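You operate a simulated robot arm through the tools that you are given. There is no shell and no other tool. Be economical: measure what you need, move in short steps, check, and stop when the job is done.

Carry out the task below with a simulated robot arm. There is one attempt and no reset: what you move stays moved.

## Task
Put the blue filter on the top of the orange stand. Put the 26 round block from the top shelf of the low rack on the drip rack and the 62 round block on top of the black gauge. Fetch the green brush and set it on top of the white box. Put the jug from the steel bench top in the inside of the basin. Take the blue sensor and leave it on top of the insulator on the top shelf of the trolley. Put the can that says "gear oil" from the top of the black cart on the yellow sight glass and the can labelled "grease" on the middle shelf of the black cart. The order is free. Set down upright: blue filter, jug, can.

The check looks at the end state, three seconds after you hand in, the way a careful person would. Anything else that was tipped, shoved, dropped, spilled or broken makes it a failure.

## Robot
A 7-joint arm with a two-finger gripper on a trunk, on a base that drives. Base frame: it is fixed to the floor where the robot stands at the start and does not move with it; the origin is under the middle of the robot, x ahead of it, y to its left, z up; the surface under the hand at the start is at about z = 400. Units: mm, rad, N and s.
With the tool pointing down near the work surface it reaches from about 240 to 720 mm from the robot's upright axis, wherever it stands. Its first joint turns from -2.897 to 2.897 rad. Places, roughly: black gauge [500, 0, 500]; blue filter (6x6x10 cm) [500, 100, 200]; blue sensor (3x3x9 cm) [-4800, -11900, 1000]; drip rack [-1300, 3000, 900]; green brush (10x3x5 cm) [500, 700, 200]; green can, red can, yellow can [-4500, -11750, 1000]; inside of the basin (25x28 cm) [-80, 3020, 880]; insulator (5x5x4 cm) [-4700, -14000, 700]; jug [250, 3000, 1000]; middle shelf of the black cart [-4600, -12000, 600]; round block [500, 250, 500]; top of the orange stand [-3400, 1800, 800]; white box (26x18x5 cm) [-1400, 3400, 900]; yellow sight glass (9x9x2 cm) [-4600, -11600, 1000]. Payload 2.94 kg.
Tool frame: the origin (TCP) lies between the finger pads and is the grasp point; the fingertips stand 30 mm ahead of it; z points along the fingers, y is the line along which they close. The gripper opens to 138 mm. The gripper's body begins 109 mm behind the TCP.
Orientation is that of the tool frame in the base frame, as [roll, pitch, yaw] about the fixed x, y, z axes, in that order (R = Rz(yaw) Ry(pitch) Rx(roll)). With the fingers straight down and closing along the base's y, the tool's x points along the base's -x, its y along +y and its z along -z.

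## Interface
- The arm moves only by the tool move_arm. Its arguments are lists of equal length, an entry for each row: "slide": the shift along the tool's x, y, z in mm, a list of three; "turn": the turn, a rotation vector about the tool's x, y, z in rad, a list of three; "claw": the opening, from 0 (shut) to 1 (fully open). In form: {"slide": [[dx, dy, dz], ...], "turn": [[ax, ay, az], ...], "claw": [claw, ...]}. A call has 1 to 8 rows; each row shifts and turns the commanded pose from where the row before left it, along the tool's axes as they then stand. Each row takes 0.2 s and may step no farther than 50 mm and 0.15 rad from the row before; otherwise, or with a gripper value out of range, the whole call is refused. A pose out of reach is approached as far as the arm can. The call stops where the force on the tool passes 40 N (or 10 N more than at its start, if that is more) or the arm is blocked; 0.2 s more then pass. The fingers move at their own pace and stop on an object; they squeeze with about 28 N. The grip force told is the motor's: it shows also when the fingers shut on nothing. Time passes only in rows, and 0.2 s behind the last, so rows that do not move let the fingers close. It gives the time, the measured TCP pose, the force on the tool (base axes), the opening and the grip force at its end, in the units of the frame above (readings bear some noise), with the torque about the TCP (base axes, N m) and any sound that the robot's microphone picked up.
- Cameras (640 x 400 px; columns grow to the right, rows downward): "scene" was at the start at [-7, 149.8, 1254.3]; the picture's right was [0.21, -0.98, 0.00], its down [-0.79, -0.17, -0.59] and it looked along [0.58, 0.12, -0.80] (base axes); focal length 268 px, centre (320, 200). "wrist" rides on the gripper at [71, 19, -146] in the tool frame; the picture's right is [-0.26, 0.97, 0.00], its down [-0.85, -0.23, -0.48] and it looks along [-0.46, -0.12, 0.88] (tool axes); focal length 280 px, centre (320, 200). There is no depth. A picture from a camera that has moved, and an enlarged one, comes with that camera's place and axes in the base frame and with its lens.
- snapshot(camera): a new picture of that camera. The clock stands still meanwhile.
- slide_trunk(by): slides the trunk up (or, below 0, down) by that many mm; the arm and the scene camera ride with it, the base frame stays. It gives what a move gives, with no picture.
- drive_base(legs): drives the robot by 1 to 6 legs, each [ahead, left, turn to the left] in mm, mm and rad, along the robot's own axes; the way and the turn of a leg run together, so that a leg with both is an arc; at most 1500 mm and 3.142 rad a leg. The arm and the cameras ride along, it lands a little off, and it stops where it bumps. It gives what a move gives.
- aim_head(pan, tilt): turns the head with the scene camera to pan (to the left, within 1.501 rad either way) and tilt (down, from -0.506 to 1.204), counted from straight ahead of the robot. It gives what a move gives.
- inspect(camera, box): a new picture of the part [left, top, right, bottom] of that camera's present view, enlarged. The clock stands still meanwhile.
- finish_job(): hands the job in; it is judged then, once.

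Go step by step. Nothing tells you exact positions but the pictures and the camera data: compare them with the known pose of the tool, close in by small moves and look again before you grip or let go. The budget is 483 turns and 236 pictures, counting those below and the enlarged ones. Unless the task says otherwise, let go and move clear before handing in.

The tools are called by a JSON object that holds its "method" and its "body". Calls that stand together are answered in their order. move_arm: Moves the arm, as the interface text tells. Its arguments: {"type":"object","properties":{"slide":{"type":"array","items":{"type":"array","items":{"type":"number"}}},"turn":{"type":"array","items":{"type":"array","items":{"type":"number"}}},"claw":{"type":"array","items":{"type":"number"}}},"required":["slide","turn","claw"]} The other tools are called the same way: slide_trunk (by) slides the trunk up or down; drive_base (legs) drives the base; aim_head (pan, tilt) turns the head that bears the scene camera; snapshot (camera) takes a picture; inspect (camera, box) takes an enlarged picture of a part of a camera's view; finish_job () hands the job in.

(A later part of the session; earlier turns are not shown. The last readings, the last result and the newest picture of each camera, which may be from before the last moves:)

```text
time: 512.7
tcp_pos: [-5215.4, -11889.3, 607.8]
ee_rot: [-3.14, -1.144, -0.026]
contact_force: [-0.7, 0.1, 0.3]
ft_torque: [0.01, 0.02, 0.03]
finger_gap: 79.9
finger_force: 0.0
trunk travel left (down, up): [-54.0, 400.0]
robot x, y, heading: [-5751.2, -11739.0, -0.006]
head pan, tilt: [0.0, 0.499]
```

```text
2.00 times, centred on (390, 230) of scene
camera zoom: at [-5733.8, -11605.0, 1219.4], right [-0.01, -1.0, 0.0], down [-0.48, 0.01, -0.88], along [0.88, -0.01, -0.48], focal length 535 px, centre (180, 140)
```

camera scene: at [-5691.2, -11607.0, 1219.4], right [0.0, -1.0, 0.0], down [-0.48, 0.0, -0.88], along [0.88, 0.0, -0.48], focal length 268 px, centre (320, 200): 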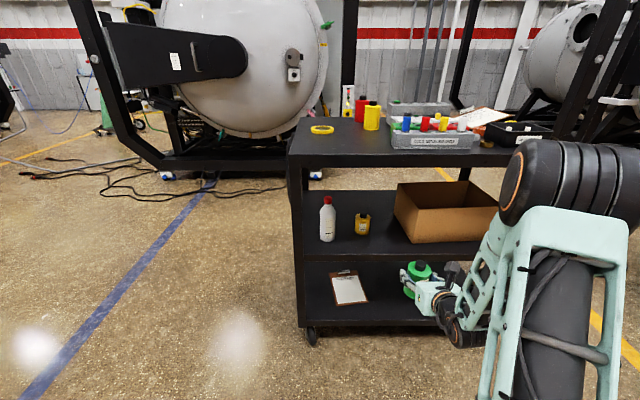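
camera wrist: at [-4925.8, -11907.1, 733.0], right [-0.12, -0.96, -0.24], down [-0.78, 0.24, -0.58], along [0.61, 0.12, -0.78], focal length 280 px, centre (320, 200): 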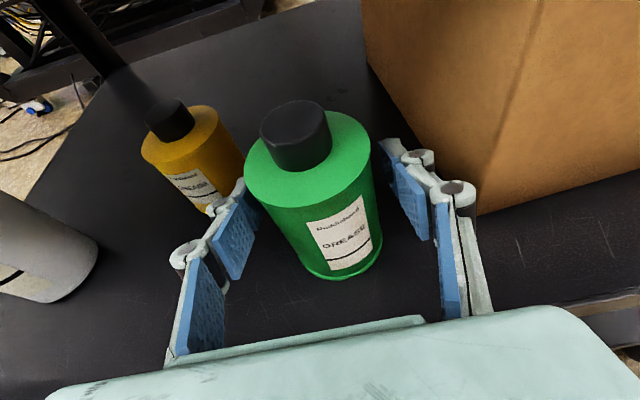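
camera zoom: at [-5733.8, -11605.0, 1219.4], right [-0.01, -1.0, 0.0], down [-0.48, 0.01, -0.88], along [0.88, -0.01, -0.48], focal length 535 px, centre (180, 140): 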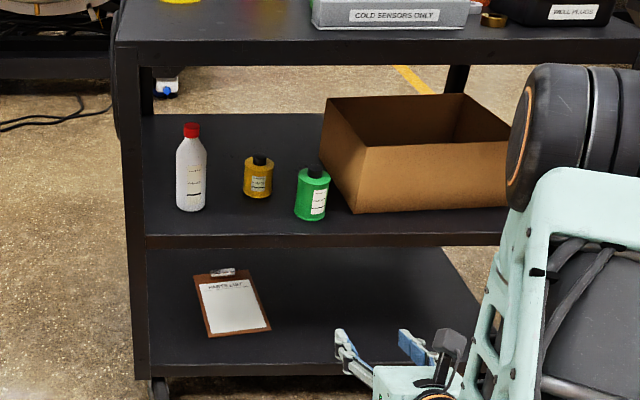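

Grease can is on the middle shelf. Next gear oil, with a vertical tool from the cart's north end. I raise the trunk and restore the tool to pointing down.

{"method": "slide_trunk", "body": {"by": 400}}

{"method": "move_arm", "body": {"slide": [[0, 0, 0], [0, 0, 0], [0, 0, 0], [0, 0, 0], [0, 0, 0], [0, 0, 0], [0, 0, 0], [0, 0, 0]], "turn": [[0, -0.1435, 0], [0, -0.1435, 0], [0, -0.1435, 0], [0, -0.1435, 0], [0, -0.1435, 0], [0, -0.1435, 0], [0, -0.1435, 0], [0, -0.1435, 0]], "claw": [0.6, 0.6, 0.6, 0.6, 0.6, 0.6, 0.6, 0.6]}}

{"method": "move_arm", "body": {"slide": [[0, 0, 0], [0, 0, 0], [0, 0, 0], [0, 0, 0], [0, 0, 0], [0, 0, 0], [0, 0, 0], [0, 0, 0]], "turn": [[0, 0, -0.15], [0, 0, -0.15], [0, 0, -0.15], [0, 0, -0.15], [0, 0, -0.15], [0, 0, -0.15], [0, 0, -0.15], [0, 0, -0.15]], "claw": [0.6, 0.6, 0.6, 0.6, 0.6, 0.6, 0.6, 0.6]}}

{"method": "move_arm", "body": {"slide": [[0, 0, 0], [0, 0, 0], [0, 0, 0], [0, 0, 0], [0, 0, 0], [0, 0, 0], [0, 0, 0], [0, 0, 0]], "turn": [[0, 0, -0.15], [0, 0, -0.15], [0, 0, -0.15], [0, 0, -0.15], [0, 0, -0.15], [0, 0, -0.15], [0, 0, -0.15], [0, 0, -0.15]], "claw": [0.6, 0.6, 0.6, 0.6, 0.6, 0.6, 0.6, 0.6]}}

{"method": "move_arm", "body": {"slide": [[0, 0, 0], [0, 0, 0], [0, 0, 0], [0, 0, 0], [0, 0, 0]], "turn": [[0, 0, -0.15], [0, 0, -0.15], [0, 0, -0.15], [0, 0, -0.15], [0, 0, -0.142]], "claw": [0.6, 0.6, 0.6, 0.6, 0.6]}}

```text
time: 516.5
tcp_pos: [-5216.6, -11889.1, 1009.0]
ee_rot: [-3.138, -1.145, -0.026]
contact_force: [0.0, -0.1, 0.3]
ft_torque: [-0.01, 0.01, 0.0]
finger_gap: 80.5
finger_force: 0.1
trunk travel left (down, up): [-454.0, 0.0]
robot x, y, heading: [-5746.5, -11742.4, -0.015]
head pan, tilt: [0.0, 0.499]
```

```text
time: 518.3
tcp_pos: [-5215.9, -11888.6, 1006.9]
ee_rot: [-3.138, 0.004, -0.023]
contact_force: [-0.1, 0.3, 0.1]
ft_torque: [-0.02, 0.0, -0.02]
finger_gap: 82.9
finger_force: 0.0
trunk travel left (down, up): [-454.0, 0.0]
robot x, y, heading: [-5747.5, -11734.9, -0.016]
head pan, tilt: [0.0, 0.499]
```

```text
time: 520.1
tcp_pos: [-5214.7, -11890.8, 1006.9]
ee_rot: [3.141, -0.001, 1.18]
contact_force: [0.1, 0.6, 0.1]
ft_torque: [0.0, -0.02, -0.02]
finger_gap: 82.8
finger_force: 0.1
trunk travel left (down, up): [-454.0, 0.0]
robot x, y, heading: [-5746.1, -11737.7, -0.015]
head pan, tilt: [0.0, 0.499]
```

```text
time: 521.9
tcp_pos: [-5216.9, -11889.0, 1007.9]
ee_rot: [-3.141, 0.0, 2.378]
contact_force: [0.4, -0.7, -0.1]
ft_torque: [-0.01, 0.01, -0.02]
finger_gap: 82.7
finger_force: 0.0
trunk travel left (down, up): [-454.0, 0.0]
robot x, y, heading: [-5745.0, -11740.7, -0.017]
head pan, tilt: [0.0, 0.499]
```

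```text
time: 523.1
tcp_pos: [-5215.1, -11888.4, 1006.7]
ee_rot: [-3.141, -0.004, 3.117]
contact_force: [1.2, 0.5, 0.2]
ft_torque: [0.02, 0.02, 0.0]
finger_gap: 83.0
finger_force: 0.0
trunk travel left (down, up): [-454.0, 0.0]
robot x, y, heading: [-5746.9, -11740.3, -0.012]
head pan, tilt: [0.0, 0.499]
```

Tool is vertical again. I take the blue sensor from here first: raise the hand and drive forward 300.

{"method": "move_arm", "body": {"slide": [[0, 0, -40], [0, 0, -40], [0, 0, -40]], "turn": [[0, 0, 0.012], [0, 0, 0], [0, 0, 0]], "claw": [0.45, 0.45, 0.45]}}

{"method": "drive_base", "body": {"legs": [[330, 0, 0.012]]}}

{"method": "snapshot", "body": {"camera": "wrist"}}

{"method": "snapshot", "body": {"camera": "scene"}}

```text
time: 523.9
tcp_pos: [-5213.6, -11890.7, 1128.3]
ee_rot: [3.141, -0.003, 3.104]
contact_force: [0.8, 0.7, 0.8]
ft_torque: [-0.02, 0.0, -0.02]
finger_gap: 62.3
finger_force: 0.1
trunk travel left (down, up): [-454.0, 0.0]
robot x, y, heading: [-5746.6, -11736.2, -0.012]
head pan, tilt: [0.0, 0.499]
```

```text
time: 526.1
tcp_pos: [-4884.4, -11884.4, 1126.8]
ee_rot: [3.138, -0.003, 3.119]
contact_force: [0.5, 0.7, -0.7]
ft_torque: [0.02, 0.0, 0.02]
finger_gap: 62.4
finger_force: 0.2
trunk travel left (down, up): [-454.0, 0.0]
robot x, y, heading: [-5418.8, -11737.1, -0.0]
head pan, tilt: [0.0, 0.499]
```

```text
87 pictures are left
camera wrist: at [-4953.5, -11864.0, 1274.2], right [0.28, 0.96, 0.0], down [0.84, -0.25, 0.47], along [0.45, -0.13, -0.88], focal length 280 px, centre (320, 200)
```

wrist: 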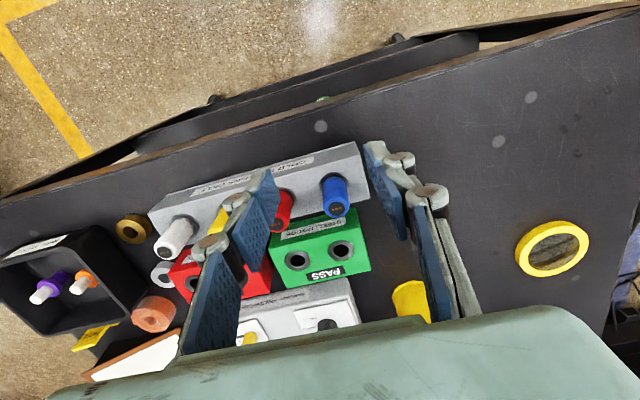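

```text
86 pictures are left
camera scene: at [-5408.2, -11607.1, 1619.4], right [0.0, -1.0, 0.0], down [-0.48, 0.0, -0.88], along [0.88, 0.0, -0.48], focal length 268 px, centre (320, 200)
```

scene: 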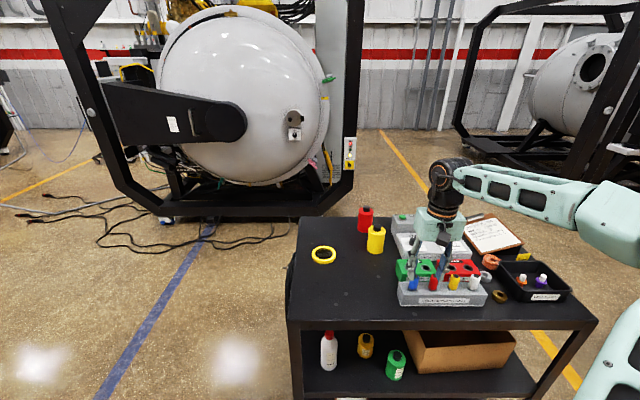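

Blue sensor ≈(-4822,-11886), top z≈1050. Move over it and descend part-way.

{"method": "move_arm", "body": {"slide": [[-31, -1, 0], [-31, 0, 0], [0, 0, 25], [0, 0, 10]], "turn": [[0, 0, 0], [0, 0, 0], [0, 0, 0], [0, 0, 0]], "claw": [0.4, 0.4, 0.4, 0.4]}}

{"method": "snapshot", "body": {"camera": "wrist"}}

```text
time: 527.1
tcp_pos: [-4822.2, -11886.6, 1092.4]
ee_rot: [3.141, 0.0, 3.12]
contact_force: [1.9, -0.7, -0.6]
ft_torque: [0.02, 0.03, 0.02]
finger_gap: 55.0
finger_force: 0.1
trunk travel left (down, up): [-454.0, 0.0]
robot x, y, heading: [-5423.7, -11740.4, 0.002]
head pan, tilt: [0.0, 0.499]
```

```text
85 pictures are left
camera wrist: at [-4892.0, -11866.1, 1238.3], right [0.28, 0.96, 0.0], down [0.84, -0.25, 0.47], along [0.45, -0.13, -0.88], focal length 280 px, centre (320, 200)
```

wrist: 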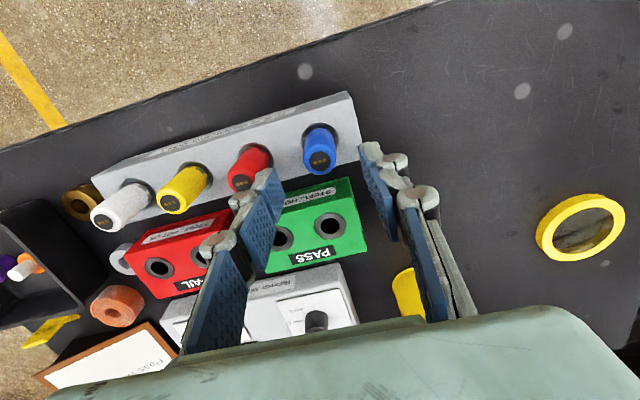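

Narrow the opening for the neighbouring red sensor, shift 4 mm toward the robot, and descend.

{"method": "move_arm", "body": {"slide": [[4, 1, 0], [0, 0, 0], [0, 0, 15], [0, 0, 15]], "turn": [[0, 0, 0], [0, 0, 0], [0, 0, 0], [0, 0, 0]], "claw": [0.31, 0.31, 0.31, 0.31]}}

{"method": "inspect", "body": {"camera": "wrist", "box": [200, 90, 440, 260]}}

{"method": "inspect", "body": {"camera": "scene", "box": [380, 200, 500, 310]}}

```text
time: 528.1
tcp_pos: [-4825.6, -11886.5, 1062.0]
ee_rot: [3.141, -0.001, 3.119]
contact_force: [-0.2, -1.3, 0.6]
ft_torque: [-0.02, -0.01, 0.01]
finger_gap: 42.7
finger_force: 0.0
trunk travel left (down, up): [-454.0, 0.0]
robot x, y, heading: [-5420.8, -11741.2, 0.004]
head pan, tilt: [0.0, 0.499]
```

```text
2.35 times, centred on (320, 175) of wrist
camera zoom: at [-4895.3, -11865.6, 1208.8], right [0.28, 0.96, 0.0], down [0.84, -0.25, 0.47], along [0.45, -0.13, -0.88], focal length 660 px, centre (320, 259)
```

zoom: 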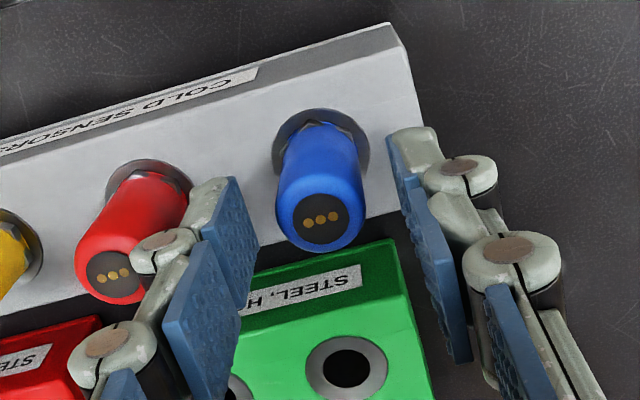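

```text
3.64 times, centred on (440, 255) of scene
camera zoom: at [-5408.6, -11607.1, 1619.5], right [0.0, -1.0, 0.0], down [-0.48, 0.0, -0.88], along [0.88, 0.0, -0.48], focal length 974 px, centre (-116, 0)
```

zoom: 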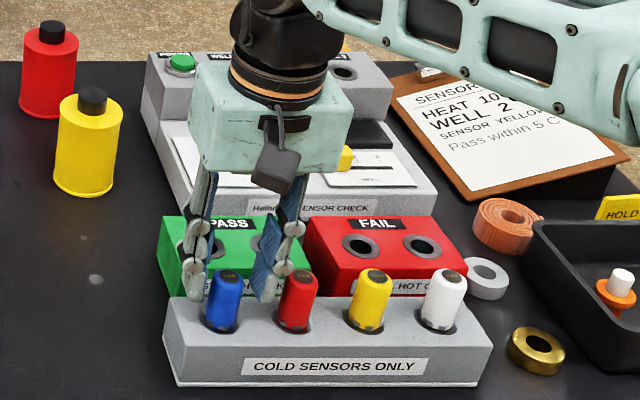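

The lower knuckle is close to the red sensor; I raise slightly, shift 4 mm away (+y), and re-check.

{"method": "move_arm", "body": {"slide": [[0, 0, -12], [0, 4, 0], [0, 0, 12], [0, 0, 0]], "turn": [[0, 0, 0], [0, 0, 0], [0, 0, 0], [0, 0, 0]], "claw": [0.31, 0.31, 0.3, 0.3]}}

{"method": "inspect", "body": {"camera": "wrist", "box": [200, 90, 440, 260]}}

{"method": "inspect", "body": {"camera": "scene", "box": [400, 240, 470, 300]}}

```text
time: 529.1
tcp_pos: [-4826.8, -11881.2, 1063.3]
ee_rot: [-3.141, -0.001, 3.119]
contact_force: [-0.4, -1.0, -0.1]
ft_torque: [0.01, 0.01, 0.0]
finger_gap: 41.3
finger_force: 0.0
trunk travel left (down, up): [-454.0, 0.0]
robot x, y, heading: [-5422.4, -11742.7, -0.003]
head pan, tilt: [0.0, 0.499]
```

```text
2.35 times, centred on (320, 175) of wrist
camera zoom: at [-4896.1, -11860.8, 1209.3], right [0.28, 0.96, 0.0], down [0.84, -0.25, 0.47], along [0.45, -0.13, -0.88], focal length 660 px, centre (320, 259)
```

zoom: 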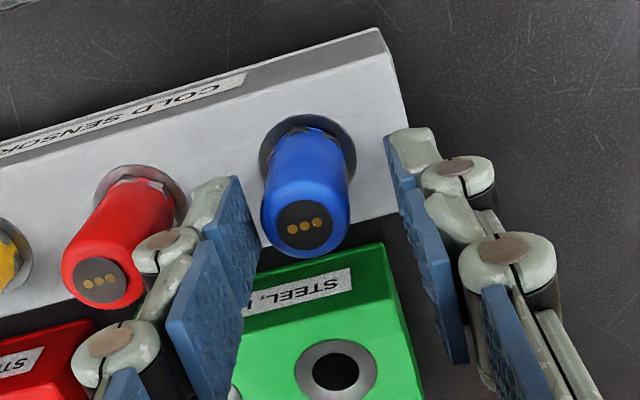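

```text
6.67 times, centred on (435, 270) of scene
camera zoom: at [-5408.8, -11607.0, 1619.4], right [0.0, -1.0, 0.0], down [-0.48, 0.0, -0.88], along [0.88, 0.0, -0.48], focal length 1785 px, centre (-447, -267)
```

zoom: 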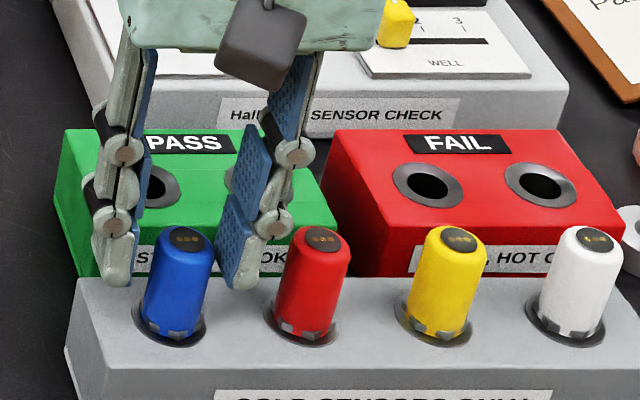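

Clearances look OK (sensor inside the gap, knuckle ~4 mm from red). Descend 14 mm and close.

{"method": "move_arm", "body": {"slide": [[0, 0, 7], [0, 0, 7], [0, 0, 0]], "turn": [[0, 0, 0], [0, 0, 0], [0, 0, 0]], "claw": [0.3, 0.3, 0.3]}}

{"method": "inspect", "body": {"camera": "scene", "box": [400, 240, 470, 300]}}

```text
time: 529.9
tcp_pos: [-4826.6, -11881.5, 1049.8]
ee_rot: [-3.14, -0.002, 3.118]
contact_force: [0.0, 0.1, -0.9]
ft_torque: [0.01, 0.0, -0.01]
finger_gap: 41.4
finger_force: 0.1
trunk travel left (down, up): [-454.0, 0.0]
robot x, y, heading: [-5418.8, -11741.4, 0.0]
head pan, tilt: [0.0, 0.499]
```

```text
6.67 times, centred on (435, 270) of scene
camera zoom: at [-5408.8, -11607.0, 1619.4], right [0.0, -1.0, 0.0], down [-0.48, 0.0, -0.88], along [0.88, 0.0, -0.48], focal length 1785 px, centre (-447, -267)
```

zoom: 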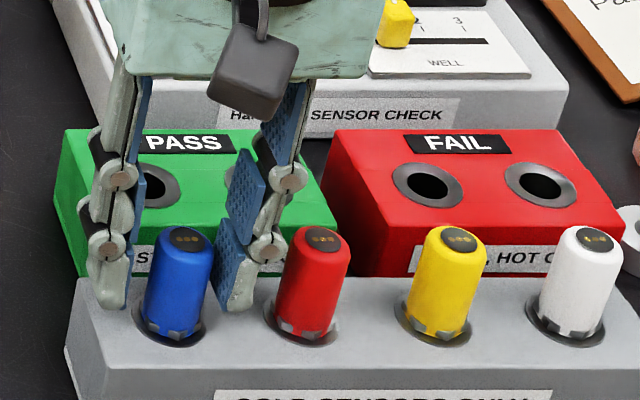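

{"method": "move_arm", "body": {"slide": [[0, 0, 0], [0, -2, 0], [0, 0, 0], [0, 0, 0]], "turn": [[0, 0, 0], [0, 0, 0], [0, 0, 0], [0, 0, 0]], "claw": [0.24, 0.2, 0.12, 0.1]}}

{"method": "inspect", "body": {"camera": "wrist", "box": [200, 90, 440, 260]}}

```text
time: 530.9
tcp_pos: [-4825.7, -11884.8, 1048.8]
ee_rot: [-3.141, -0.002, 3.12]
contact_force: [-0.4, 0.6, 0.4]
ft_torque: [0.02, 0.01, -0.02]
finger_gap: 23.9
finger_force: 27.5
trunk travel left (down, up): [-454.0, 0.0]
robot x, y, heading: [-5418.4, -11742.0, -0.001]
head pan, tilt: [0.0, 0.499]
```

```text
2.35 times, centred on (320, 175) of wrist
camera zoom: at [-4896.1, -11862.8, 1195.6], right [0.28, 0.96, 0.0], down [0.84, -0.25, 0.47], along [0.45, -0.13, -0.88], focal length 660 px, centre (320, 259)
```

zoom: 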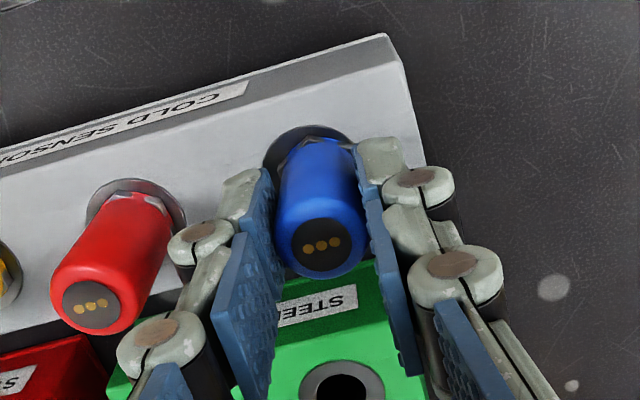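

Sensor gripped (24 mm). Lift straight up.

{"method": "move_arm", "body": {"slide": [[0, 0, -8], [0, 0, -15], [0, 0, -25], [0, 0, -30], [0, 0, -30]], "turn": [[0, 0, 0], [0, 0, 0], [0, 0, 0], [0, 0, 0], [0, 0, 0]], "claw": [0.1, 0.1, 0.1, 0.1, 0.1]}}

{"method": "inspect", "body": {"camera": "scene", "box": [370, 180, 510, 310]}}

```text
time: 532.1
tcp_pos: [-4826.6, -11882.7, 1156.5]
ee_rot: [3.139, -0.004, 3.118]
contact_force: [-0.8, -0.2, 0.2]
ft_torque: [0.01, 0.0, -0.02]
finger_gap: 23.7
finger_force: 27.9
trunk travel left (down, up): [-454.0, 0.0]
robot x, y, heading: [-5421.0, -11741.5, 0.005]
head pan, tilt: [0.0, 0.499]
```

```text
3.08 times, centred on (440, 245) of scene
camera zoom: at [-5409.0, -11606.9, 1619.4], right [0.0, -1.0, 0.0], down [-0.48, 0.0, -0.88], along [0.88, 0.0, -0.48], focal length 824 px, centre (-49, 62)
```

zoom: 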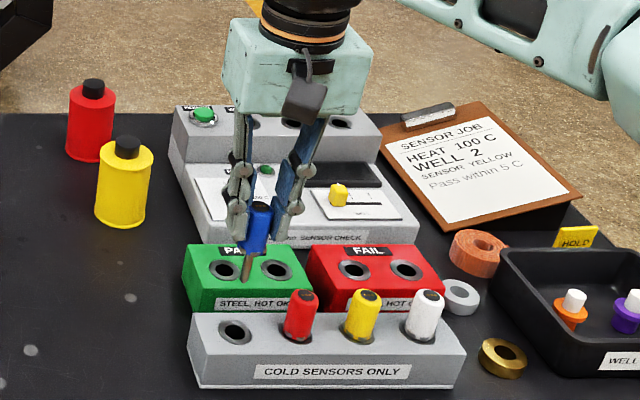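

Sensor (with a thin probe) is out. I back off, drive south to the gap before the trolley, and face it.

{"method": "drive_base", "body": {"legs": [[-350, 0, 0], [0, -1150, 0], [0, 0, -1.571]]}}

{"method": "aim_head", "body": {"pan": 0.5, "tilt": 0.5}}

{"method": "snapshot", "body": {"camera": "scene"}}

```text
time: 548.3
tcp_pos: [-5961.6, -13493.1, 1155.4]
ee_rot: [3.14, -0.002, 1.49]
contact_force: [0.1, -0.5, 0.5]
ft_torque: [-0.01, -0.02, -0.02]
finger_gap: 23.7
finger_force: 28.1
trunk travel left (down, up): [-454.0, 0.0]
robot x, y, heading: [-5787.3, -12906.2, -1.629]
head pan, tilt: [0.0, 0.499]
```

```text
time: 549.2
tcp_pos: [-5960.7, -13494.9, 1154.8]
ee_rot: [3.139, -0.002, 1.492]
contact_force: [0.4, -0.4, -0.7]
ft_torque: [-0.01, -0.03, 0.04]
finger_gap: 23.8
finger_force: 28.2
trunk travel left (down, up): [-454.0, 0.0]
robot x, y, heading: [-5787.6, -12905.3, -1.633]
head pan, tilt: [0.499, 0.499]
```

```text
77 pictures are left
camera scene: at [-5606.6, -12919.9, 1619.4], right [-0.9, -0.43, 0.0], down [-0.2, 0.43, -0.88], along [0.38, -0.79, -0.48], focal length 268 px, centre (320, 200)
```

scene: 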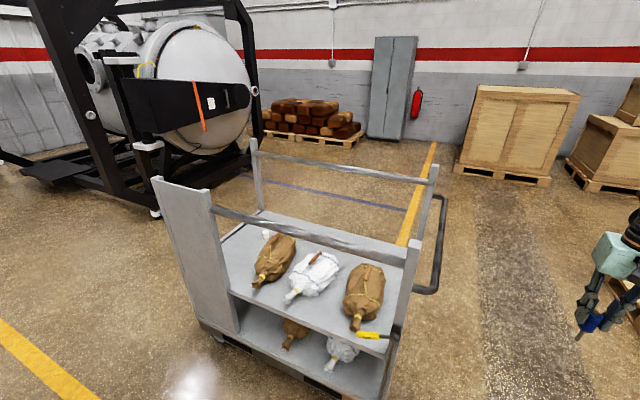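

{"method": "inspect", "body": {"camera": "scene", "box": [200, 190, 440, 390]}}

{"method": "inspect", "body": {"camera": "scene", "box": [220, 220, 340, 310]}}

```text
2.00 times, centred on (320, 290) of scene
camera zoom: at [-5606.6, -12919.9, 1619.4], right [-0.9, -0.43, 0.0], down [-0.2, 0.43, -0.88], along [0.38, -0.79, -0.48], focal length 535 px, centre (320, 20)
```

zoom: 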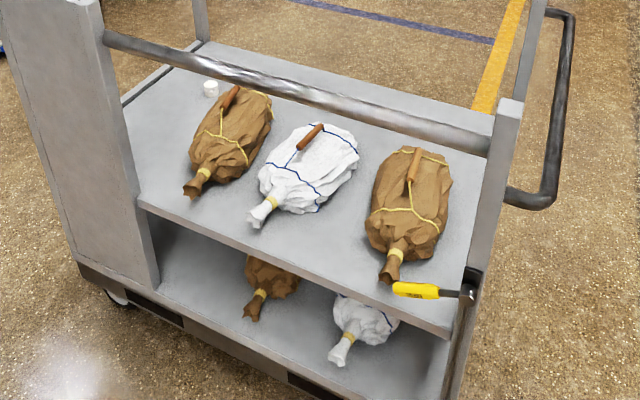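

```text
4.44 times, centred on (280, 265) of scene
camera zoom: at [-5606.6, -12919.9, 1619.4], right [-0.9, -0.43, 0.0], down [-0.2, 0.43, -0.88], along [0.38, -0.79, -0.48], focal length 1190 px, centre (498, -89)
```

zoom: 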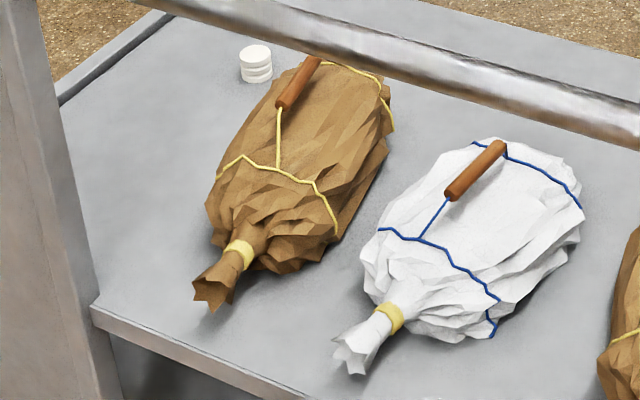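

{"method": "inspect", "body": {"camera": "scene", "box": [258, 222, 288, 246]}}

{"method": "inspect", "body": {"camera": "scene", "box": [560, 280, 640, 350]}}

{"method": "snapshot", "body": {"camera": "wrist"}}

```text
16.00 times, centred on (273, 234) of scene
camera zoom: at [-5606.6, -12919.9, 1619.4], right [-0.9, -0.43, 0.0], down [-0.2, 0.43, -0.88], along [0.38, -0.79, -0.48], focal length 4284 px, centre (1072, -344)
```

zoom: 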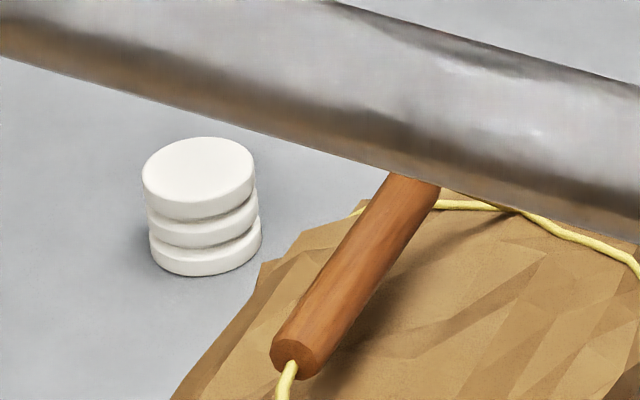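

```text
5.71 times, centred on (600, 315) of scene
camera zoom: at [-5606.6, -12919.9, 1619.4], right [-0.9, -0.43, 0.0], down [-0.2, 0.43, -0.88], along [0.38, -0.79, -0.48], focal length 1530 px, centre (-1280, -457)
```

zoom: 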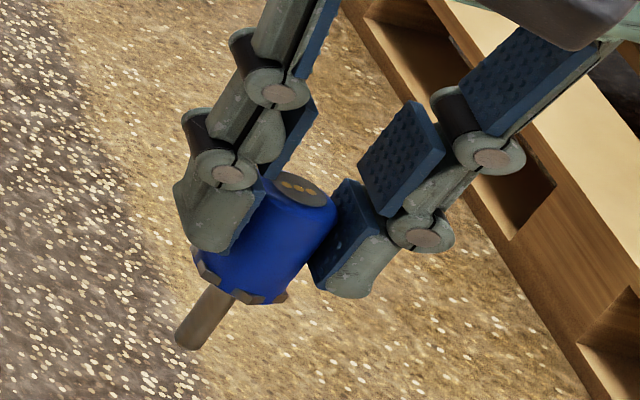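

```text
72 pictures are left
camera wrist: at [-5936.0, -13426.0, 1302.3], right [0.94, -0.34, 0.0], down [-0.3, -0.83, 0.47], along [-0.16, -0.45, -0.88], focal length 280 px, centre (320, 200)
```

wrist: 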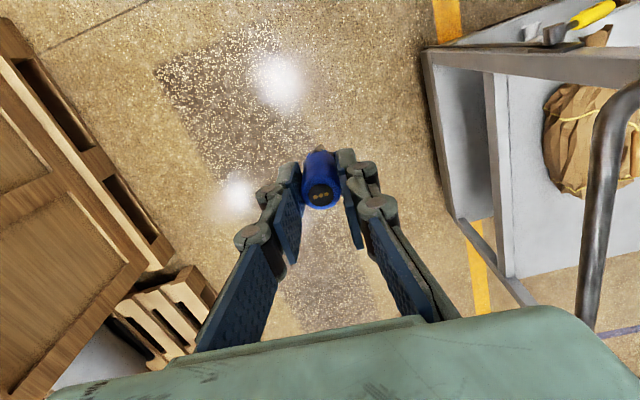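

The insulator is a solid white disc stack at ≈(-4640,-14090) on the trolley's upper shelf, reachable better from another side. I move east through the gap to look.

{"method": "drive_base", "body": {"legs": [[0, 0, 0.06], [0, 1500, 0], [0, 500, 0]]}}

{"method": "aim_head", "body": {"pan": -0.4, "tilt": 0.5}}

{"method": "snapshot", "body": {"camera": "scene"}}

```text
time: 567.3
tcp_pos: [-3930.4, -13472.0, 1155.3]
ee_rot: [-3.141, 0.0, 1.571]
contact_force: [0.1, -0.2, 0.1]
ft_torque: [0.01, -0.02, 0.02]
finger_gap: 23.8
finger_force: 27.3
trunk travel left (down, up): [-454.0, 0.0]
robot x, y, heading: [-3804.6, -12878.4, -1.547]
head pan, tilt: [0.499, 0.499]
```

```text
time: 568.5
tcp_pos: [-3929.6, -13471.6, 1154.8]
ee_rot: [3.139, -0.002, 1.57]
contact_force: [-0.2, 0.1, -0.8]
ft_torque: [-0.02, 0.0, 0.03]
finger_gap: 23.5
finger_force: 27.8
trunk travel left (down, up): [-454.0, 0.0]
robot x, y, heading: [-3806.5, -12870.6, -1.545]
head pan, tilt: [-0.4, 0.499]
```

```text
71 pictures are left
camera scene: at [-3702.7, -12875.9, 1619.4], right [-0.93, 0.37, 0.0], down [0.18, 0.45, -0.88], along [-0.32, -0.82, -0.48], focal length 268 px, centre (320, 200)
```

scene: 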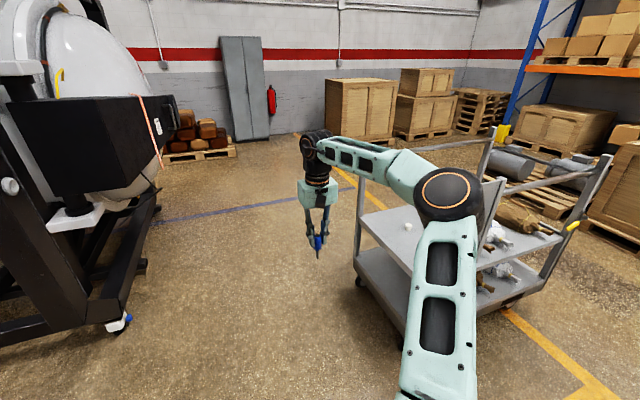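

Insulator triangulated at ≈(-4722,-13983), top z≈680; the trolley's east end (x≈-4530) is open. I go to the east side, facing -x.

{"method": "drive_base", "body": {"legs": [[0, 150, 0], [0, 0, -1.597], [0, 1238, 0]]}}

{"method": "aim_head", "body": {"pan": 0.1, "tilt": 0.6}}

{"method": "snapshot", "body": {"camera": "scene"}}

```text
time: 585.0
tcp_pos: [-4255.8, -13945.4, 1156.0]
ee_rot: [3.14, -0.001, -0.035]
contact_force: [0.4, 0.5, -0.3]
ft_torque: [0.03, 0.0, -0.01]
finger_gap: 23.6
finger_force: 27.9
trunk travel left (down, up): [-454.0, 0.0]
robot x, y, heading: [-3663.8, -14089.9, 3.129]
head pan, tilt: [-0.4, 0.499]
```

```text
time: 585.9
tcp_pos: [-4256.5, -13946.1, 1155.4]
ee_rot: [3.14, -0.001, -0.036]
contact_force: [0.5, -0.2, 0.3]
ft_torque: [0.01, -0.02, 0.02]
finger_gap: 23.8
finger_force: 28.1
trunk travel left (down, up): [-454.0, 0.0]
robot x, y, heading: [-3662.0, -14094.1, 3.133]
head pan, tilt: [0.099, 0.6]
```

```text
70 pictures are left
camera scene: at [-3672.1, -14238.1, 1610.4], right [-0.09, 1.0, 0.0], down [0.56, 0.05, -0.83], along [-0.82, -0.07, -0.56], focal length 268 px, centre (320, 200)
```

scene: 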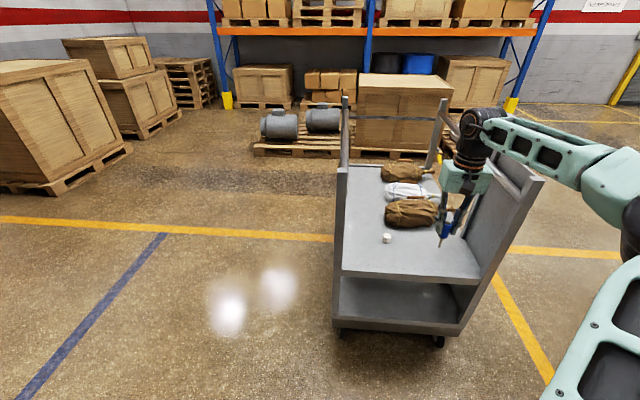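

The insulator is 207 mm in from the open end, and the low wrist joint would not fit with a horizontal tool. So I'll first lay the sensor down near the shelf's east edge, then re-grip it from above. Lower and rotate the tool.

{"method": "slide_trunk", "body": {"by": -200}}

{"method": "move_arm", "body": {"slide": [[0, 0, 45], [0, 0, 45], [0, 0, 45], [0, 0, 45], [0, 0, 0], [0, 0, 0], [0, 0, 0], [0, 0, 0]], "turn": [[0, 0, 0.15], [0, 0, 0.15], [0, 0, 0.15], [0, 0, 0.15], [0, 0, 0.15], [0, 0, 0.15], [0, 0, 0.15], [0, 0, 0.15]], "claw": [0.1, 0.1, 0.1, 0.1, 0.1, 0.1, 0.1, 0.1]}}

{"method": "move_arm", "body": {"slide": [[0, 0, 0], [0, 0, 0], [0, 0, 0], [0, 0, 0], [0, 0, 0], [0, 0, 0], [0, 0, 0], [0, 0, 0]], "turn": [[0, 0, 0.15], [0, 0, 0.15], [0, 0, 0.15], [0, 0, 0.15], [0, 0, 0.15], [0, 0, 0.15], [0, 0, 0.15], [0, 0, 0.15]], "claw": [0.1, 0.1, 0.1, 0.1, 0.1, 0.1, 0.1, 0.1]}}

{"method": "move_arm", "body": {"slide": [[0, 0, 0], [0, 0, 0], [0, 0, 0], [0, 0, 0], [0, 0, 0]], "turn": [[0, 0, 0.15], [0, 0, 0.15], [0, 0, 0.15], [0, 0, 0.15], [0, 0, 0.12]], "claw": [0.1, 0.1, 0.1, 0.1, 0.1]}}

```text
time: 588.1
tcp_pos: [-4255.8, -13944.5, 954.9]
ee_rot: [3.14, -0.001, -0.036]
contact_force: [1.5, 0.4, 0.1]
ft_torque: [0.0, -0.01, 0.02]
finger_gap: 23.6
finger_force: 28.1
trunk travel left (down, up): [-254.0, 200.0]
robot x, y, heading: [-3664.8, -14091.9, 3.133]
head pan, tilt: [0.099, 0.6]
```

```text
time: 589.9
tcp_pos: [-4255.7, -13945.1, 776.2]
ee_rot: [-3.139, -0.002, -1.238]
contact_force: [-0.7, 0.5, -0.9]
ft_torque: [0.01, -0.03, 0.03]
finger_gap: 23.5
finger_force: 28.0
trunk travel left (down, up): [-254.0, 200.0]
robot x, y, heading: [-3663.0, -14095.0, 3.126]
head pan, tilt: [0.099, 0.6]
```

```text
time: 591.7
tcp_pos: [-4254.9, -13945.3, 775.6]
ee_rot: [-3.14, 0.003, -2.437]
contact_force: [-0.1, -0.1, 0.4]
ft_torque: [0.0, 0.01, 0.01]
finger_gap: 23.7
finger_force: 27.8
trunk travel left (down, up): [-254.0, 200.0]
robot x, y, heading: [-3663.6, -14095.2, 3.129]
head pan, tilt: [0.099, 0.6]
```

```text
time: 592.9
tcp_pos: [-4255.1, -13944.1, 777.2]
ee_rot: [-3.139, 0.0, 3.129]
contact_force: [-0.4, -0.3, -0.2]
ft_torque: [0.0, -0.06, 0.0]
finger_gap: 23.8
finger_force: 28.2
trunk travel left (down, up): [-254.0, 200.0]
robot x, y, heading: [-3663.3, -14095.8, 3.13]
head pan, tilt: [0.099, 0.6]
```

Now pitch the tool to horizontal.

{"method": "move_arm", "body": {"slide": [[0, 0, 0], [0, 0, 0], [0, 0, 0], [0, 0, 0], [0, 0, 0], [0, 0, 0], [0, 0, 0], [0, 0, 0]], "turn": [[0, 0.14, 0], [0, 0.14, 0], [0, 0.14, 0], [0, 0.14, 0], [0, 0.14, 0], [0, 0.14, 0], [0, 0.14, 0], [0, 0.14, 0]], "claw": [0.1, 0.1, 0.1, 0.1, 0.1, 0.1, 0.1, 0.1]}}

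{"method": "move_arm", "body": {"slide": [[-15, 0, 0], [-15, 0, 0], [-15, 0, 0]], "turn": [[0, 0.14, 0], [0, 0.14, 0], [0, 0.14, 0]], "claw": [0.1, 0.1, 0.1]}}

```text
time: 594.7
tcp_pos: [-4255.8, -13944.3, 775.4]
ee_rot: [-3.141, -1.119, 3.129]
contact_force: [0.5, -1.1, -0.4]
ft_torque: [0.03, -0.01, -0.03]
finger_gap: 23.5
finger_force: 28.3
trunk travel left (down, up): [-254.0, 200.0]
robot x, y, heading: [-3665.5, -14093.2, 3.13]
head pan, tilt: [0.099, 0.6]
```

```text
time: 595.5
tcp_pos: [-4241.5, -13946.1, 732.3]
ee_rot: [-3.131, -1.543, 3.119]
contact_force: [0.6, -0.4, 0.0]
ft_torque: [-0.02, -0.04, -0.02]
finger_gap: 23.9
finger_force: 27.7
trunk travel left (down, up): [-254.0, 200.0]
robot x, y, heading: [-3664.2, -14094.2, 3.126]
head pan, tilt: [0.099, 0.6]
```

Horizontal. Drive: left 125, ahead 260, then look.

{"method": "drive_base", "body": {"legs": [[0, 125, 0.01], [260, 0, 0]]}}

{"method": "snapshot", "body": {"camera": "wrist"}}

{"method": "snapshot", "body": {"camera": "scene"}}

```text
time: 598.7
tcp_pos: [-4504.0, -14075.7, 732.0]
ee_rot: [-3.116, -1.539, 3.111]
contact_force: [-0.7, 0.6, 0.2]
ft_torque: [0.01, 0.0, 0.02]
finger_gap: 23.9
finger_force: 27.7
trunk travel left (down, up): [-254.0, 200.0]
robot x, y, heading: [-3926.6, -14217.6, 3.138]
head pan, tilt: [0.099, 0.6]
```

```text
69 pictures are left
camera wrist: at [-4360.6, -14056.7, 808.7], right [0.01, 0.96, -0.26], down [0.5, -0.23, -0.83], along [-0.86, -0.12, -0.49], focal length 280 px, centre (320, 200)
```

wrist: 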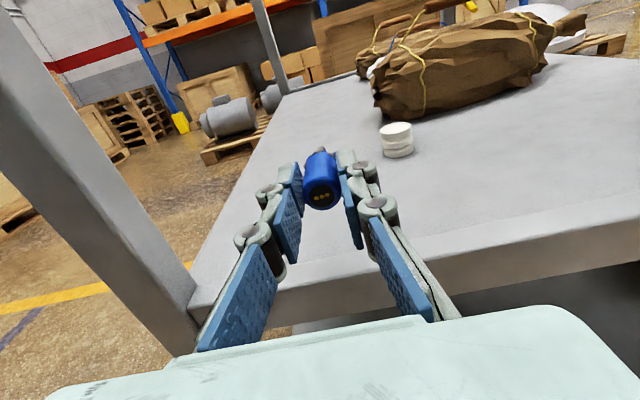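

```text
68 pictures are left
camera scene: at [-3931.8, -14362.7, 1410.3], right [-0.1, 1.0, 0.0], down [0.56, 0.05, -0.83], along [-0.82, -0.08, -0.56], focal length 268 px, centre (320, 200)
```

scene: 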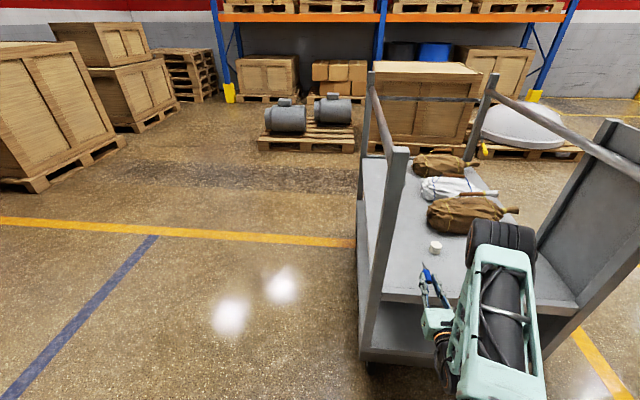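

Clear. Drive ahead 95 and lower toward the shelf.

{"method": "drive_base", "body": {"legs": [[95, 0, 0]]}}

{"method": "move_arm", "body": {"slide": [[-30, 0, 0], [-25, 0, 0], [0, 0, 0]], "turn": [[0, 0.028, 0], [0, 0, 0], [0, 0, 0]], "claw": [0.1, 0.1, 0.1]}}

{"method": "snapshot", "body": {"camera": "wrist"}}

{"method": "inspect", "body": {"camera": "scene", "box": [380, 220, 560, 390]}}

```text
time: 599.8
tcp_pos: [-4598.8, -14074.7, 732.0]
ee_rot: [-3.116, -1.539, 3.111]
contact_force: [-0.2, 0.0, -0.3]
ft_torque: [-0.02, -0.03, -0.03]
finger_gap: 23.7
finger_force: 27.8
trunk travel left (down, up): [-254.0, 200.0]
robot x, y, heading: [-4019.1, -14217.3, 3.142]
head pan, tilt: [0.099, 0.6]
```

```text
time: 600.6
tcp_pos: [-4596.7, -14074.7, 677.4]
ee_rot: [-3.03, -1.566, 3.027]
contact_force: [-0.4, -0.4, -1.1]
ft_torque: [0.03, -0.02, 0.03]
finger_gap: 23.7
finger_force: 27.9
trunk travel left (down, up): [-254.0, 200.0]
robot x, y, heading: [-4020.0, -14218.1, 3.137]
head pan, tilt: [0.099, 0.6]
```

```text
67 pictures are left
camera wrist: at [-4452.0, -14056.6, 749.8], right [0.0, 0.96, -0.26], down [0.48, -0.23, -0.85], along [-0.88, -0.12, -0.46], focal length 280 px, centre (320, 200)
```

wrist: 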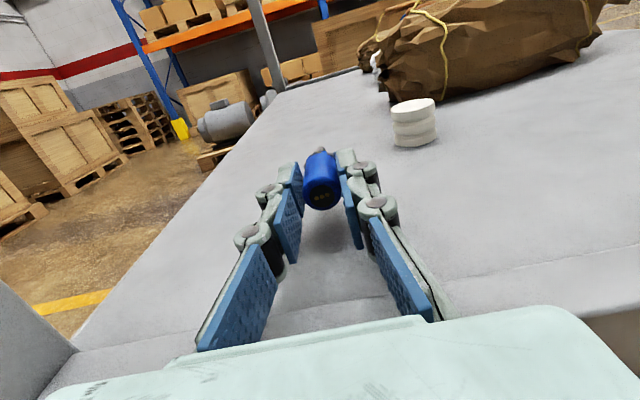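

```text
2.35 times, centred on (470, 305) of scene
camera zoom: at [-4026.8, -14362.3, 1410.4], right [-0.1, 1.0, 0.0], down [0.56, 0.05, -0.83], along [-0.82, -0.08, -0.56], focal length 630 px, centre (-33, -47)
```

zoom: 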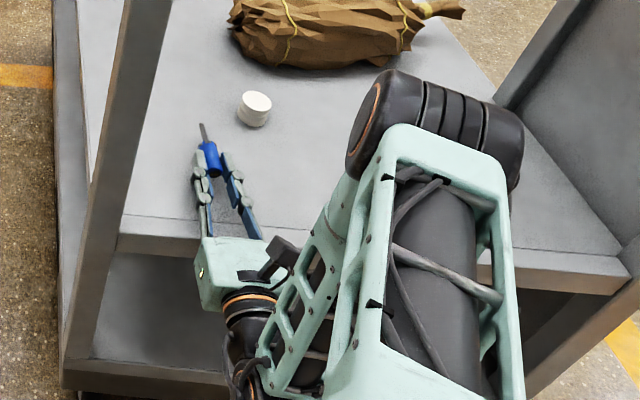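

Lower the last ~25 mm in steps.

{"method": "move_arm", "body": {"slide": [[-10, 0, 0], [-4, 0, 0], [0, 0, 0]], "turn": [[0, 0, 0], [0, 0, 0], [0, 0, 0]], "claw": [0.1, 0.1, 0.1]}}

{"method": "inspect", "body": {"camera": "wrist", "box": [230, 120, 420, 260]}}

```text
time: 601.4
tcp_pos: [-4598.2, -14075.0, 665.8]
ee_rot: [-3.003, -1.568, 2.997]
contact_force: [0.2, -1.9, 6.1]
ft_torque: [0.13, -0.37, -0.04]
finger_gap: 23.8
finger_force: 28.0
trunk travel left (down, up): [-254.0, 200.0]
robot x, y, heading: [-4019.0, -14220.2, 3.138]
head pan, tilt: [0.099, 0.6]
```

```text
2.86 times, centred on (325, 190) of wrist
camera zoom: at [-4452.4, -14056.7, 736.4], right [0.01, 0.96, -0.26], down [0.48, -0.23, -0.85], along [-0.88, -0.12, -0.46], focal length 801 px, centre (306, 229)
```

zoom: 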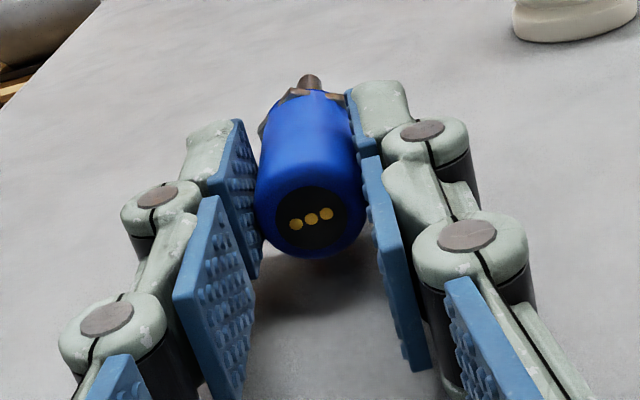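

Contact at the collar. Open gently and look.

{"method": "move_arm", "body": {"slide": [[-1, 0, 0], [0, 0, 0], [0, 0, 0], [0, 0, 0]], "turn": [[0, 0, 0], [0, 0, 0], [0, 0, 0], [0, 0, 0]], "claw": [0.14, 0.2, 0.3, 0.4]}}

{"method": "inspect", "body": {"camera": "wrist", "box": [230, 120, 420, 260]}}

```text
time: 602.4
tcp_pos: [-4598.0, -14073.5, 664.5]
ee_rot: [-3.136, -1.571, 3.132]
contact_force: [0.7, 0.5, 21.3]
ft_torque: [-0.02, -1.24, -0.02]
finger_gap: 49.9
finger_force: 0.0
trunk travel left (down, up): [-254.0, 200.0]
robot x, y, heading: [-4023.4, -14215.0, 3.139]
head pan, tilt: [0.099, 0.6]
```

```text
2.86 times, centred on (325, 190) of wrist
camera zoom: at [-4451.5, -14056.1, 736.1], right [0.0, 0.97, -0.26], down [0.48, -0.23, -0.85], along [-0.88, -0.12, -0.46], focal length 801 px, centre (306, 229)
```

zoom: 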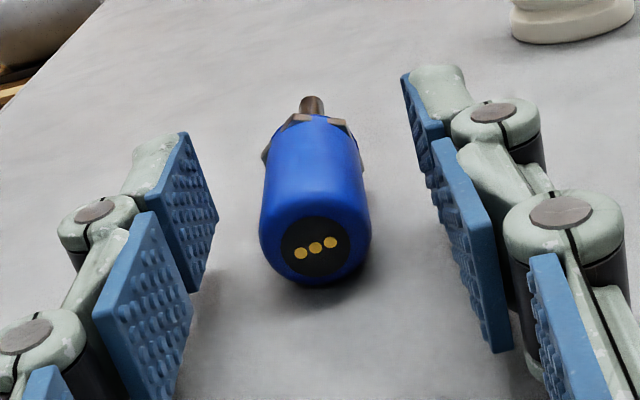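

Sensor is lying on the shelf. I raise the hand, back off, and turn the tool down again.

{"method": "move_arm", "body": {"slide": [[10, 0, 0], [40, 0, 0], [40, 0, 0]], "turn": [[0, 0, 0], [0, 0, 0], [0, 0, 0]], "claw": [0.4, 0.4, 0.4]}}

{"method": "drive_base", "body": {"legs": [[-330, 0, 0]]}}

{"method": "move_arm", "body": {"slide": [[0, 0, 0], [0, 0, 0], [0, 0, 0], [0, 0, 0], [0, 0, 0], [0, 0, 0], [0, 0, 0], [0, 0, 0]], "turn": [[0, -0.145, 0], [0, -0.145, 0], [0, -0.145, 0], [0, -0.145, 0], [0, -0.145, 0], [0, -0.145, 0], [0, -0.145, 0], [0, -0.145, 0]], "claw": [0.4, 0.4, 0.4, 0.4, 0.4, 0.4, 0.4, 0.4]}}

{"method": "move_arm", "body": {"slide": [[0, 0, -40], [0, 0, -40], [0, 0, -40]], "turn": [[0, -0.145, 0], [0, -0.145, 0], [0, -0.1208, 0]], "claw": [0.4, 0.4, 0.4]}}

```text
time: 603.2
tcp_pos: [-4597.0, -14073.9, 750.9]
ee_rot: [-3.06, -1.563, 3.055]
contact_force: [-0.3, -0.5, -0.1]
ft_torque: [0.02, 0.02, -0.02]
finger_gap: 55.3
finger_force: 0.1
trunk travel left (down, up): [-254.0, 200.0]
robot x, y, heading: [-4017.5, -14216.6, 3.141]
head pan, tilt: [0.099, 0.6]
```

```text
time: 605.4
tcp_pos: [-4275.8, -14076.2, 752.3]
ee_rot: [-2.992, -1.564, 2.995]
contact_force: [-0.7, 0.2, 0.2]
ft_torque: [0.0, 0.0, 0.03]
finger_gap: 55.2
finger_force: 0.0
trunk travel left (down, up): [-254.0, 200.0]
robot x, y, heading: [-3698.7, -14221.0, -3.14]
head pan, tilt: [0.099, 0.6]
```

```text
time: 607.2
tcp_pos: [-4276.4, -14077.2, 751.5]
ee_rot: [3.14, -0.404, -3.142]
contact_force: [-1.9, 0.6, 0.2]
ft_torque: [0.05, 0.02, 0.03]
finger_gap: 55.4
finger_force: 0.0
trunk travel left (down, up): [-254.0, 200.0]
robot x, y, heading: [-3695.9, -14216.5, -3.139]
head pan, tilt: [0.099, 0.6]
```

```text
time: 608.0
tcp_pos: [-4244.2, -14077.2, 866.2]
ee_rot: [-3.14, 0.006, -3.138]
contact_force: [0.4, 0.8, 0.2]
ft_torque: [0.02, 0.01, -0.01]
finger_gap: 55.1
finger_force: 0.0
trunk travel left (down, up): [-254.0, 200.0]
robot x, y, heading: [-3699.2, -14221.7, -3.143]
head pan, tilt: [0.099, 0.6]
```

Tool is vertical. Drive ahead 340 to come over the sensor and look.

{"method": "drive_base", "body": {"legs": [[340, 0, 0]]}}

{"method": "snapshot", "body": {"camera": "wrist"}}

{"method": "inspect", "body": {"camera": "scene", "box": [340, 180, 540, 340]}}

```text
time: 610.2
tcp_pos: [-4581.0, -14076.2, 865.3]
ee_rot: [-3.141, 0.005, -3.14]
contact_force: [0.0, 0.8, 0.0]
ft_torque: [-0.03, -0.02, 0.01]
finger_gap: 55.2
finger_force: 0.0
trunk travel left (down, up): [-254.0, 200.0]
robot x, y, heading: [-4036.1, -14216.9, -3.143]
head pan, tilt: [0.099, 0.6]
```

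```text
63 pictures are left
camera wrist: at [-4652.0, -14057.2, 1012.0], right [0.26, 0.97, 0.0], down [0.85, -0.23, 0.48], along [0.46, -0.12, -0.88], focal length 280 px, centre (320, 200)
```

wrist: 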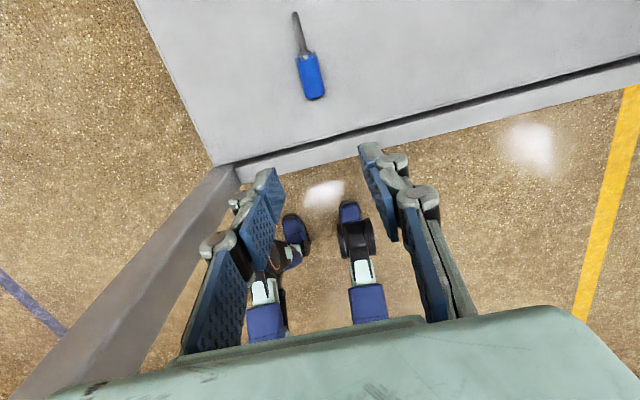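

```text
2.50 times, centred on (440, 260) of scene
camera zoom: at [-4041.4, -14363.2, 1410.3], right [-0.1, 0.99, 0.0], down [0.56, 0.06, -0.83], along [-0.82, -0.08, -0.56], focal length 669 px, centre (20, 50)
```

zoom: 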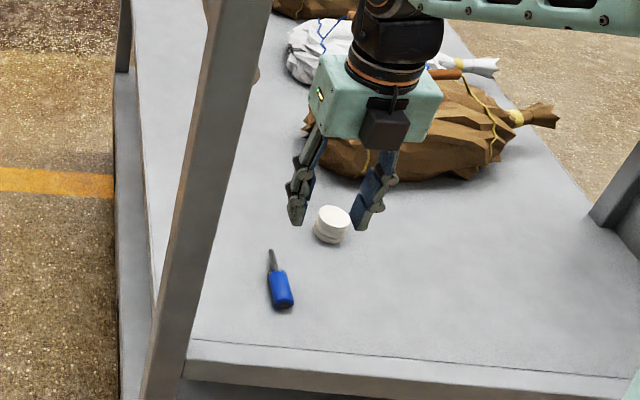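

Sensor lies along x from -4603 to -4690, y≈-14076. Move over the head centre and descend to z≈690.

{"method": "move_arm", "body": {"slide": [[25, 0, 0], [24, 0, 0], [0, 0, 45], [0, 0, 45], [0, 0, 45], [0, 0, 40]], "turn": [[0, 0, 0], [0, 0, 0], [0, 0, 0], [0, 0, 0], [0, 0, 0], [0, 0, 0]], "claw": [0.4, 0.4, 0.4, 0.4, 0.4, 0.4]}}

{"method": "snapshot", "body": {"camera": "wrist"}}

```text
time: 611.6
tcp_pos: [-4629.9, -14075.4, 689.7]
ee_rot: [3.141, 0.004, -3.141]
contact_force: [0.0, -0.6, -0.1]
ft_torque: [0.01, 0.02, 0.02]
finger_gap: 55.5
finger_force: 0.1
trunk travel left (down, up): [-254.0, 200.0]
robot x, y, heading: [-4034.6, -14218.8, -3.14]
head pan, tilt: [0.099, 0.6]
```

```text
61 pictures are left
camera wrist: at [-4701.1, -14056.7, 835.7], right [0.26, 0.97, 0.0], down [0.85, -0.23, 0.48], along [0.46, -0.12, -0.88], focal length 280 px, centre (320, 200)
```

wrist: 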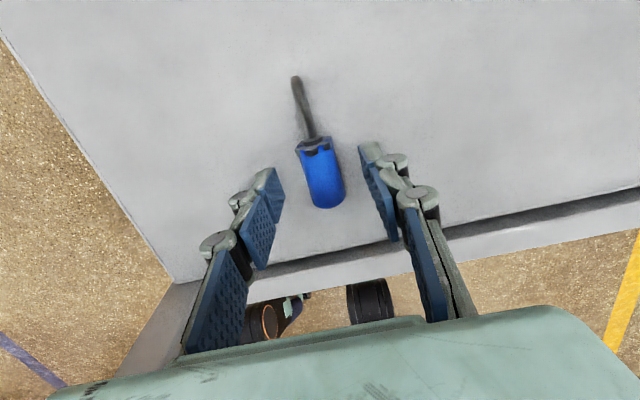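

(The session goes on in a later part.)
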